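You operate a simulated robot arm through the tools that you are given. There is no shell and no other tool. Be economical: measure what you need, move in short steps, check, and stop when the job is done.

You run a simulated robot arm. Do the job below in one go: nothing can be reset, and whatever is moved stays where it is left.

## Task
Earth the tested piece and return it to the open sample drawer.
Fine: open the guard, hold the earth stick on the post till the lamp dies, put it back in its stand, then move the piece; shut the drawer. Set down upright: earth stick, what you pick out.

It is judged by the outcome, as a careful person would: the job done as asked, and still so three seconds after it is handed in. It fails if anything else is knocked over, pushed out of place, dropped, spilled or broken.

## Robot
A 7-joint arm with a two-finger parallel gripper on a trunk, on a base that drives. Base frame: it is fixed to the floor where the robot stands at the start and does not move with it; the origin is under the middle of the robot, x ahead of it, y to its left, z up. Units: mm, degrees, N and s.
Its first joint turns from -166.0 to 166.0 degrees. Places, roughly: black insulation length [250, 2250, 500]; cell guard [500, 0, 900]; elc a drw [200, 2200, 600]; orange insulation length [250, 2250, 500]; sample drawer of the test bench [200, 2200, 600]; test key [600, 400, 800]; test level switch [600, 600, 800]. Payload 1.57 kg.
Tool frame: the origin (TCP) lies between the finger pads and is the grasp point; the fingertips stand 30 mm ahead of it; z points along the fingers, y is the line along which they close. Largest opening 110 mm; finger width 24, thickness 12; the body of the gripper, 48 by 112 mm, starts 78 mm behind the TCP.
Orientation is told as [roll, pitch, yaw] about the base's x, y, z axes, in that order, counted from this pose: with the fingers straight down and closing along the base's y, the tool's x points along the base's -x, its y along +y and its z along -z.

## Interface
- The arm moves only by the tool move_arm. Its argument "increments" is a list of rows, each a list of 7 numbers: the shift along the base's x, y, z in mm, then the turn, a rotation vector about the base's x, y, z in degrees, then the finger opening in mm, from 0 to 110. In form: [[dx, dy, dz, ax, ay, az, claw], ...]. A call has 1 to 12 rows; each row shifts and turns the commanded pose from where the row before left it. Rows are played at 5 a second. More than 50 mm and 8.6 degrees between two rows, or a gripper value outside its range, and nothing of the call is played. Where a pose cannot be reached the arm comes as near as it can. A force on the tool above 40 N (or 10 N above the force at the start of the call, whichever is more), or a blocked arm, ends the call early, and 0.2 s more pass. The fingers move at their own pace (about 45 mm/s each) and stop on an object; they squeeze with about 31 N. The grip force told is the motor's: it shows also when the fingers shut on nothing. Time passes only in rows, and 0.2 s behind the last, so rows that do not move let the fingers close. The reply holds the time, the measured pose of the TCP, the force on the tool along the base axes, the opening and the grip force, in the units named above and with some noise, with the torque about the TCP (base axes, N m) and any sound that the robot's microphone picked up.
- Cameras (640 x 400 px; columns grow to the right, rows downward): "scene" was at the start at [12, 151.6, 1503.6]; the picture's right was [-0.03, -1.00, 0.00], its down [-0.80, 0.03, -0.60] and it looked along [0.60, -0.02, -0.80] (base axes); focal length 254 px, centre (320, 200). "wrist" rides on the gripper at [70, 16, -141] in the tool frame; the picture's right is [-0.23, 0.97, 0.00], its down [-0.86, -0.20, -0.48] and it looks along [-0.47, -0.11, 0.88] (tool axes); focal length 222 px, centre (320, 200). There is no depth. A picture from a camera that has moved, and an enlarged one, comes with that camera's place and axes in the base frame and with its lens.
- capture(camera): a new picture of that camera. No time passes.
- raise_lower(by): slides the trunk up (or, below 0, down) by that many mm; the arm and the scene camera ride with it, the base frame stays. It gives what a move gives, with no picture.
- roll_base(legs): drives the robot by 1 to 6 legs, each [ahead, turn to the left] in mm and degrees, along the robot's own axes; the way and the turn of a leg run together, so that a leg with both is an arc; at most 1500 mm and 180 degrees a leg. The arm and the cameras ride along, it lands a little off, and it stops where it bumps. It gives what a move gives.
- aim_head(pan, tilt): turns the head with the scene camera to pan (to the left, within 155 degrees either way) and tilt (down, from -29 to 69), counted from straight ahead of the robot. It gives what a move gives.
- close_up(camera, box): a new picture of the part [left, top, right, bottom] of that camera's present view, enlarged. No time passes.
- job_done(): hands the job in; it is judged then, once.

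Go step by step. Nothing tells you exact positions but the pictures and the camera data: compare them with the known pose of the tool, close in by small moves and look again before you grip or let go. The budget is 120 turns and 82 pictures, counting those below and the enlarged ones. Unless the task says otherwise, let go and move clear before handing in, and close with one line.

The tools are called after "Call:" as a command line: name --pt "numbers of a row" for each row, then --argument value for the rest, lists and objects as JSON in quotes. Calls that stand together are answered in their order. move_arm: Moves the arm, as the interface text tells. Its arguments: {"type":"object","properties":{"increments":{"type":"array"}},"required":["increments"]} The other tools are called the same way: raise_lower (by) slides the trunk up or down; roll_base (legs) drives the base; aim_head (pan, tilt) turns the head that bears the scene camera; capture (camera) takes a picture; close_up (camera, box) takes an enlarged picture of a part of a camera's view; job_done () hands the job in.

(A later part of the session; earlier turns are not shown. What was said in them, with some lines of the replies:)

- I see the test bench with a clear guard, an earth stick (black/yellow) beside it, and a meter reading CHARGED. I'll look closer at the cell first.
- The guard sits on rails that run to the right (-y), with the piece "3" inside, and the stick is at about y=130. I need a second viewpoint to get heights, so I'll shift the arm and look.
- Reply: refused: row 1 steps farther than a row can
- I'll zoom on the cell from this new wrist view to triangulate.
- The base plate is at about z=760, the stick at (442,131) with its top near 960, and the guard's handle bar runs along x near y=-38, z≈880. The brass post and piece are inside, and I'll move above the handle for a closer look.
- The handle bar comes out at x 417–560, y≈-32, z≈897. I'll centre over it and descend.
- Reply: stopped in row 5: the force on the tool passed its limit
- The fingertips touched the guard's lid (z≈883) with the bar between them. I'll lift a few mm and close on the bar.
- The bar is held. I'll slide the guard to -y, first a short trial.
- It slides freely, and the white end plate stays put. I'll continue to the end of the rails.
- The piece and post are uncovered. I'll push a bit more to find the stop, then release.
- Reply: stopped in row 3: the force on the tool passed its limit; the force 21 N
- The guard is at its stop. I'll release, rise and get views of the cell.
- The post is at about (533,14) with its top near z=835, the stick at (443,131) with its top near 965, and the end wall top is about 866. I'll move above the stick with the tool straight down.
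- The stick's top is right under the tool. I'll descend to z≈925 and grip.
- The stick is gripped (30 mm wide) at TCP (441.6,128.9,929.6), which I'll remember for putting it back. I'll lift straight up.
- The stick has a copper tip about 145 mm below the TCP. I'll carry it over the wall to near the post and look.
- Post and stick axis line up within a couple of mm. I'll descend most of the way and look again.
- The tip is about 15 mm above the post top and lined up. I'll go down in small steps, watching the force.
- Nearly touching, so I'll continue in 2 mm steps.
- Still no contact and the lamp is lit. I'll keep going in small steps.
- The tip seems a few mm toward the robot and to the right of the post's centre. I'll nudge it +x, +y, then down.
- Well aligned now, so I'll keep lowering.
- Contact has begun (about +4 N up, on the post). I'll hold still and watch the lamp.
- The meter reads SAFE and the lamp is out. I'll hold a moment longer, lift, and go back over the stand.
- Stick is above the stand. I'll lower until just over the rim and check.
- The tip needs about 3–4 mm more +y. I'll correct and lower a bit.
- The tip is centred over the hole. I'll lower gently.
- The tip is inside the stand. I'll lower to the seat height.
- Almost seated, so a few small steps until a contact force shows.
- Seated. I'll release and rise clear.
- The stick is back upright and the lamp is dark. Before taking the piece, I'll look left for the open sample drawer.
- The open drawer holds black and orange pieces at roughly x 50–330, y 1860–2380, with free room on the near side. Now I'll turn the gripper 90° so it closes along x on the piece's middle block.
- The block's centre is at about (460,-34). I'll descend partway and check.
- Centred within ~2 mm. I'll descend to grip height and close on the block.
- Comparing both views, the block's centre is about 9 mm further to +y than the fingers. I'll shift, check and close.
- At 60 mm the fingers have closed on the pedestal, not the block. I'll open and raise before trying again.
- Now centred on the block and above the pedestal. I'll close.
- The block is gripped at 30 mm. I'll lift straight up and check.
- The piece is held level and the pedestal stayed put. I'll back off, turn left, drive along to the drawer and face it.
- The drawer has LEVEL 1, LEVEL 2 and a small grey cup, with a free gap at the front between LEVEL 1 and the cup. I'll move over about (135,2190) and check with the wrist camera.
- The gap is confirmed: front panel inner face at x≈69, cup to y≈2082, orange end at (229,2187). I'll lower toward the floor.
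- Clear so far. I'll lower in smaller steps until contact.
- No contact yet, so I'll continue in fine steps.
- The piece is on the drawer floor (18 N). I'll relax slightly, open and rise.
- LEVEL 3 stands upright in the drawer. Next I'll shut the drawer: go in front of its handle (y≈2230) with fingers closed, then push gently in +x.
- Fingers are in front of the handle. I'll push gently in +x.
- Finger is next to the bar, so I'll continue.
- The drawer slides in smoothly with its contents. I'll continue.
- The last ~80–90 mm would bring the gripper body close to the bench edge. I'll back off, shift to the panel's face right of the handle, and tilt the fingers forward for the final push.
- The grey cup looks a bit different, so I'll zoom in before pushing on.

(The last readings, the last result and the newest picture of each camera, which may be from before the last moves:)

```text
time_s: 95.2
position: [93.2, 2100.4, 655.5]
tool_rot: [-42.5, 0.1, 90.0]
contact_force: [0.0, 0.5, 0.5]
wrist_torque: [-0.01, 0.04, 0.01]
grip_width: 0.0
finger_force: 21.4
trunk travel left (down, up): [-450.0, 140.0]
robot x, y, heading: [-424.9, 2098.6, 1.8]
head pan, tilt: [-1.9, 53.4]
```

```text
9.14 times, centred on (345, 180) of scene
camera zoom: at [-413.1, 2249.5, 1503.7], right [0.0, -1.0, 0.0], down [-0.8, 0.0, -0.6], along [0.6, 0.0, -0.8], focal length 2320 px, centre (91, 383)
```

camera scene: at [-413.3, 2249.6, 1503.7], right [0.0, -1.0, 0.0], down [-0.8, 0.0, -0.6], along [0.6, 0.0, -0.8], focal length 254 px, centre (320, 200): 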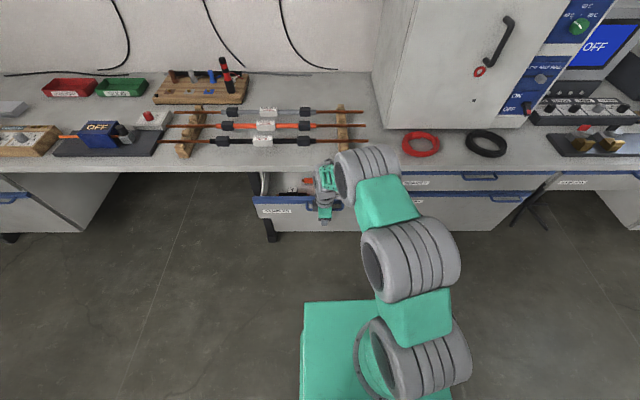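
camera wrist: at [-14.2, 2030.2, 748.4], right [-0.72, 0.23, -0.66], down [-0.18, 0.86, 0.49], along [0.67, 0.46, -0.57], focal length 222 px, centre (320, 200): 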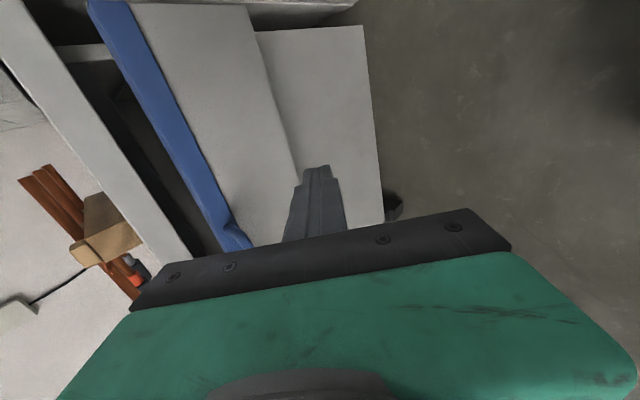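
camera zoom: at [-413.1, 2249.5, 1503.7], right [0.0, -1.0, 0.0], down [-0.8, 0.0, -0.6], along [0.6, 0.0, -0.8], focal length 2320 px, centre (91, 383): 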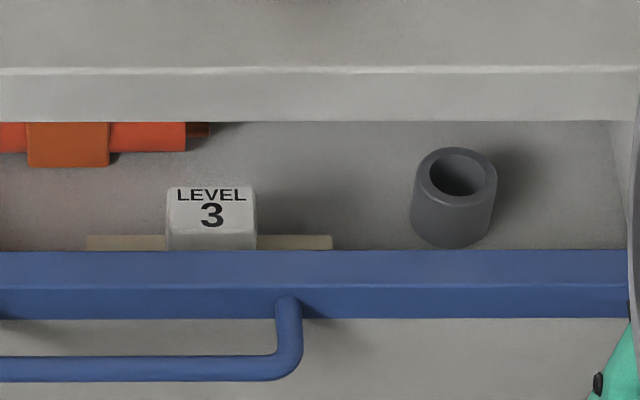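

Cup is upright and fine. I'll advance to the panel and then push slowly.

Call:
move_arm --pt "25 0 0 0 0 0 0" --pt "25 0 0 0 0 0 0" --pt "25 0 0 0 0 0 0" --pt "20 0 0 0 0 0 0" --pt "6 0 0 0 0 0 0" --pt "6 0 0 0 0 0 0" --pt "6 0 0 0 0 0 0" --pt "6 0 0 0 0 0 0" --pt "6 0 0 0 0 0 0" --pt "6 0 0 0 0 0 0" --pt "6 0 0 0 0 0 0" --pt "0 0 0 0 0 0 0"

Call:
close_up --camera "scene" --box '[235, 130, 455, 260]'

```text
time_s: 97.8
position: [230.4, 2100.1, 656.3]
tool_rot: [-42.5, 0.1, 90.0]
contact_force: [-2.5, -1.4, -2.1]
wrist_torque: [-0.02, 0.05, 0.01]
grip_width: 0.3
finger_force: 21.1
trunk travel left (down, up): [-450.0, 140.0]
robot x, y, heading: [-420.4, 2097.4, 1.9]
head pan, tilt: [-1.9, 53.4]
```

```text
2.91 times, centred on (345, 195) of scene
camera zoom: at [-413.0, 2249.4, 1503.7], right [0.0, -1.0, 0.0], down [-0.8, 0.0, -0.6], along [0.6, 0.0, -0.8], focal length 738 px, centre (247, 214)
```

zoom: 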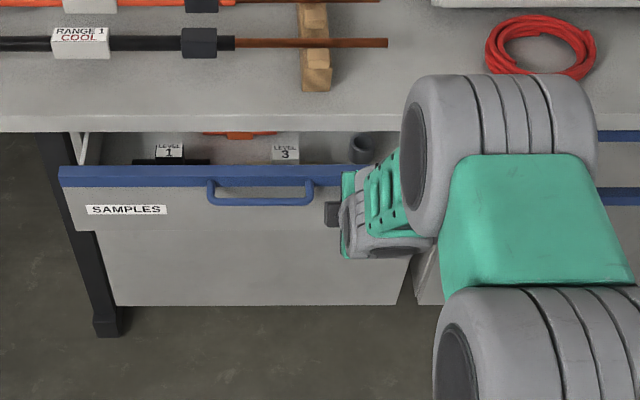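

In contact and moving. I'll keep pushing.

Call:
move_arm --pt "5 0 0 0 0 0 0" --pt "6 0 0 0 0 0 0" --pt "7 0 0 0 0 0 0" --pt "7 0 0 0 0 0 0" --pt "7 0 0 0 0 0 0" --pt "7 0 0 0 0 0 0" --pt "7 0 0 0 0 0 0" --pt "5 0 0 0 0 0 0" --pt "4 0 0 0 0 0 0" --pt "0 0 0 0 0 0 0"

Call:
close_up --camera "scene" --box '[235, 130, 455, 260]'

```text
time_s: 100.0
position: [286.1, 2100.7, 657.4]
tool_rot: [-42.4, 0.1, 90.0]
contact_force: [-1.6, 2.1, -0.7]
wrist_torque: [0.02, 0.04, 0.07]
grip_width: 0.2
finger_force: 21.5
trunk travel left (down, up): [-450.0, 140.0]
robot x, y, heading: [-421.6, 2098.8, 1.7]
head pan, tilt: [-1.9, 53.4]
```

```text
2.91 times, centred on (345, 195) of scene
camera zoom: at [-413.2, 2249.7, 1503.7], right [0.0, -1.0, 0.0], down [-0.8, 0.0, -0.6], along [0.6, 0.0, -0.8], focal length 738 px, centre (247, 214)
```

zoom: 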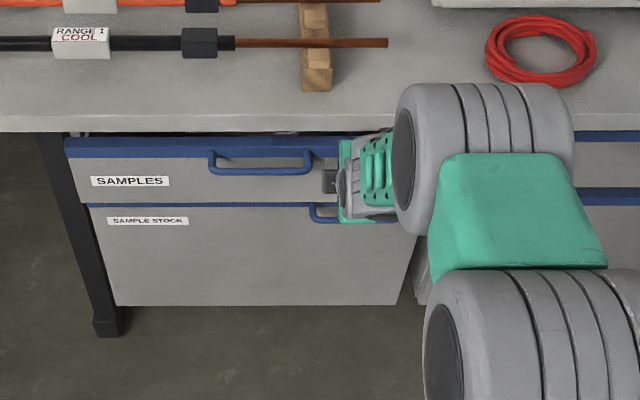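

Nearly shut. A few more small pushes until it stops.

Call:
move_arm --pt "3 0 0 0 0 0 0" --pt "3 0 0 0 0 0 0" --pt "3 0 0 0 0 0 0" --pt "3 0 0 0 0 0 0" --pt "3 0 0 0 0 0 0" --pt "3 0 0 0 0 0 0" --pt "3 0 0 0 0 0 0" --pt "3 0 0 0 0 0 0" --pt "0 0 0 0 0 0 0"

Call:
close_up --camera "scene" --box '[235, 130, 455, 260]'

```text
time_s: 102.0
position: [309.2, 2099.5, 655.7]
tool_rot: [-42.5, 0.0, 89.8]
contact_force: [-2.0, 3.1, 0.3]
wrist_torque: [0.05, 0.04, 0.09]
grip_width: 0.0
finger_force: 21.0
trunk travel left (down, up): [-450.0, 140.0]
robot x, y, heading: [-420.6, 2100.1, 1.7]
head pan, tilt: [-1.9, 53.4]
```

```text
2.91 times, centred on (345, 195) of scene
camera zoom: at [-413.2, 2249.7, 1503.7], right [0.0, -1.0, 0.0], down [-0.8, 0.0, -0.6], along [0.6, 0.0, -0.8], focal length 738 px, centre (247, 214)
```

zoom: 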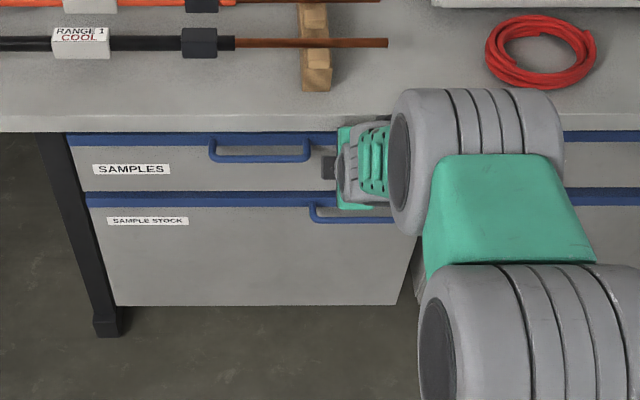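

Almost flush and there's no end stop yet. I'll go on in 2 mm steps.

Call:
move_arm --pt "2 0 0 0 0 0 0" --pt "2 0 0 0 0 0 0" --pt "2 0 0 0 0 0 0" --pt "2 0 0 0 0 0 0" --pt "2 0 0 0 0 0 0" --pt "2 0 0 0 0 0 0" --pt "2 0 0 0 0 0 0" --pt "0 0 0 0 0 0 0"

```text
time_s: 103.2
position: [315.3, 2099.9, 655.6]
tool_rot: [-42.1, 0.0, 89.9]
contact_force: [-24.1, -0.4, 21.7]
wrist_torque: [0.01, -0.19, 0.02]
grip_width: 0.0
finger_force: 21.2
trunk travel left (down, up): [-450.0, 140.0]
robot x, y, heading: [-421.4, 2099.3, 1.8]
head pan, tilt: [-1.9, 53.4]
stopped in row 6: the force on the tool passed its limit (the readings are from after the stop); the commanded pose is now the measured one
```

The drawer hit its end stop. I'll back away and check.

Call:
move_arm --pt "-15 0 0 0 0 0 0" --pt "-30 0 0 0 0 0 0" --pt "-40 0 0 0 0 0 0" --pt "-40 0 0 0 0 0 0" --pt "-40 0 0 0 0 0 0" --pt "-40 0 0 0 0 0 0" --pt "-40 -30 0 0 0 0 0" --pt "0 -40 0 0 0 0 0" --pt "0 0 0 0 0 0 0"

Call:
close_up --camera "scene" --box '[235, 130, 525, 290]'

```text
time_s: 105.2
position: [70.4, 2028.9, 652.0]
tool_rot: [-42.1, 0.0, 89.9]
contact_force: [0.4, -0.6, 0.3]
wrist_torque: [0.01, -0.02, 0.02]
grip_width: 0.0
finger_force: 21.3
trunk travel left (down, up): [-450.0, 140.0]
robot x, y, heading: [-421.1, 2100.3, 1.7]
head pan, tilt: [-1.9, 53.4]
```

```text
2.21 times, centred on (380, 210) of scene
camera zoom: at [-413.5, 2249.1, 1503.8], right [0.0, -1.0, 0.0], down [-0.8, 0.0, -0.6], along [0.6, 0.0, -0.8], focal length 560 px, centre (188, 178)
```

zoom: 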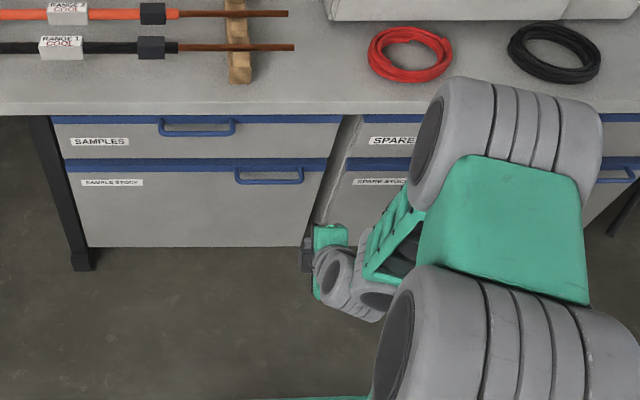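

The SAMPLES drawer is shut flush with its neighbour and the arm is clear. The piece was earthed (SAFE), and the stick was upright in its stand when last seen.

Call:
job_done

```text
The job is handed in.
```

The LEVEL 3 piece was earthed until the lamp went out and the meter read SAFE. It now sits upright in the SAMPLES drawer, which is shut. The earth stick is back upright in its stand, and I left the guard open.
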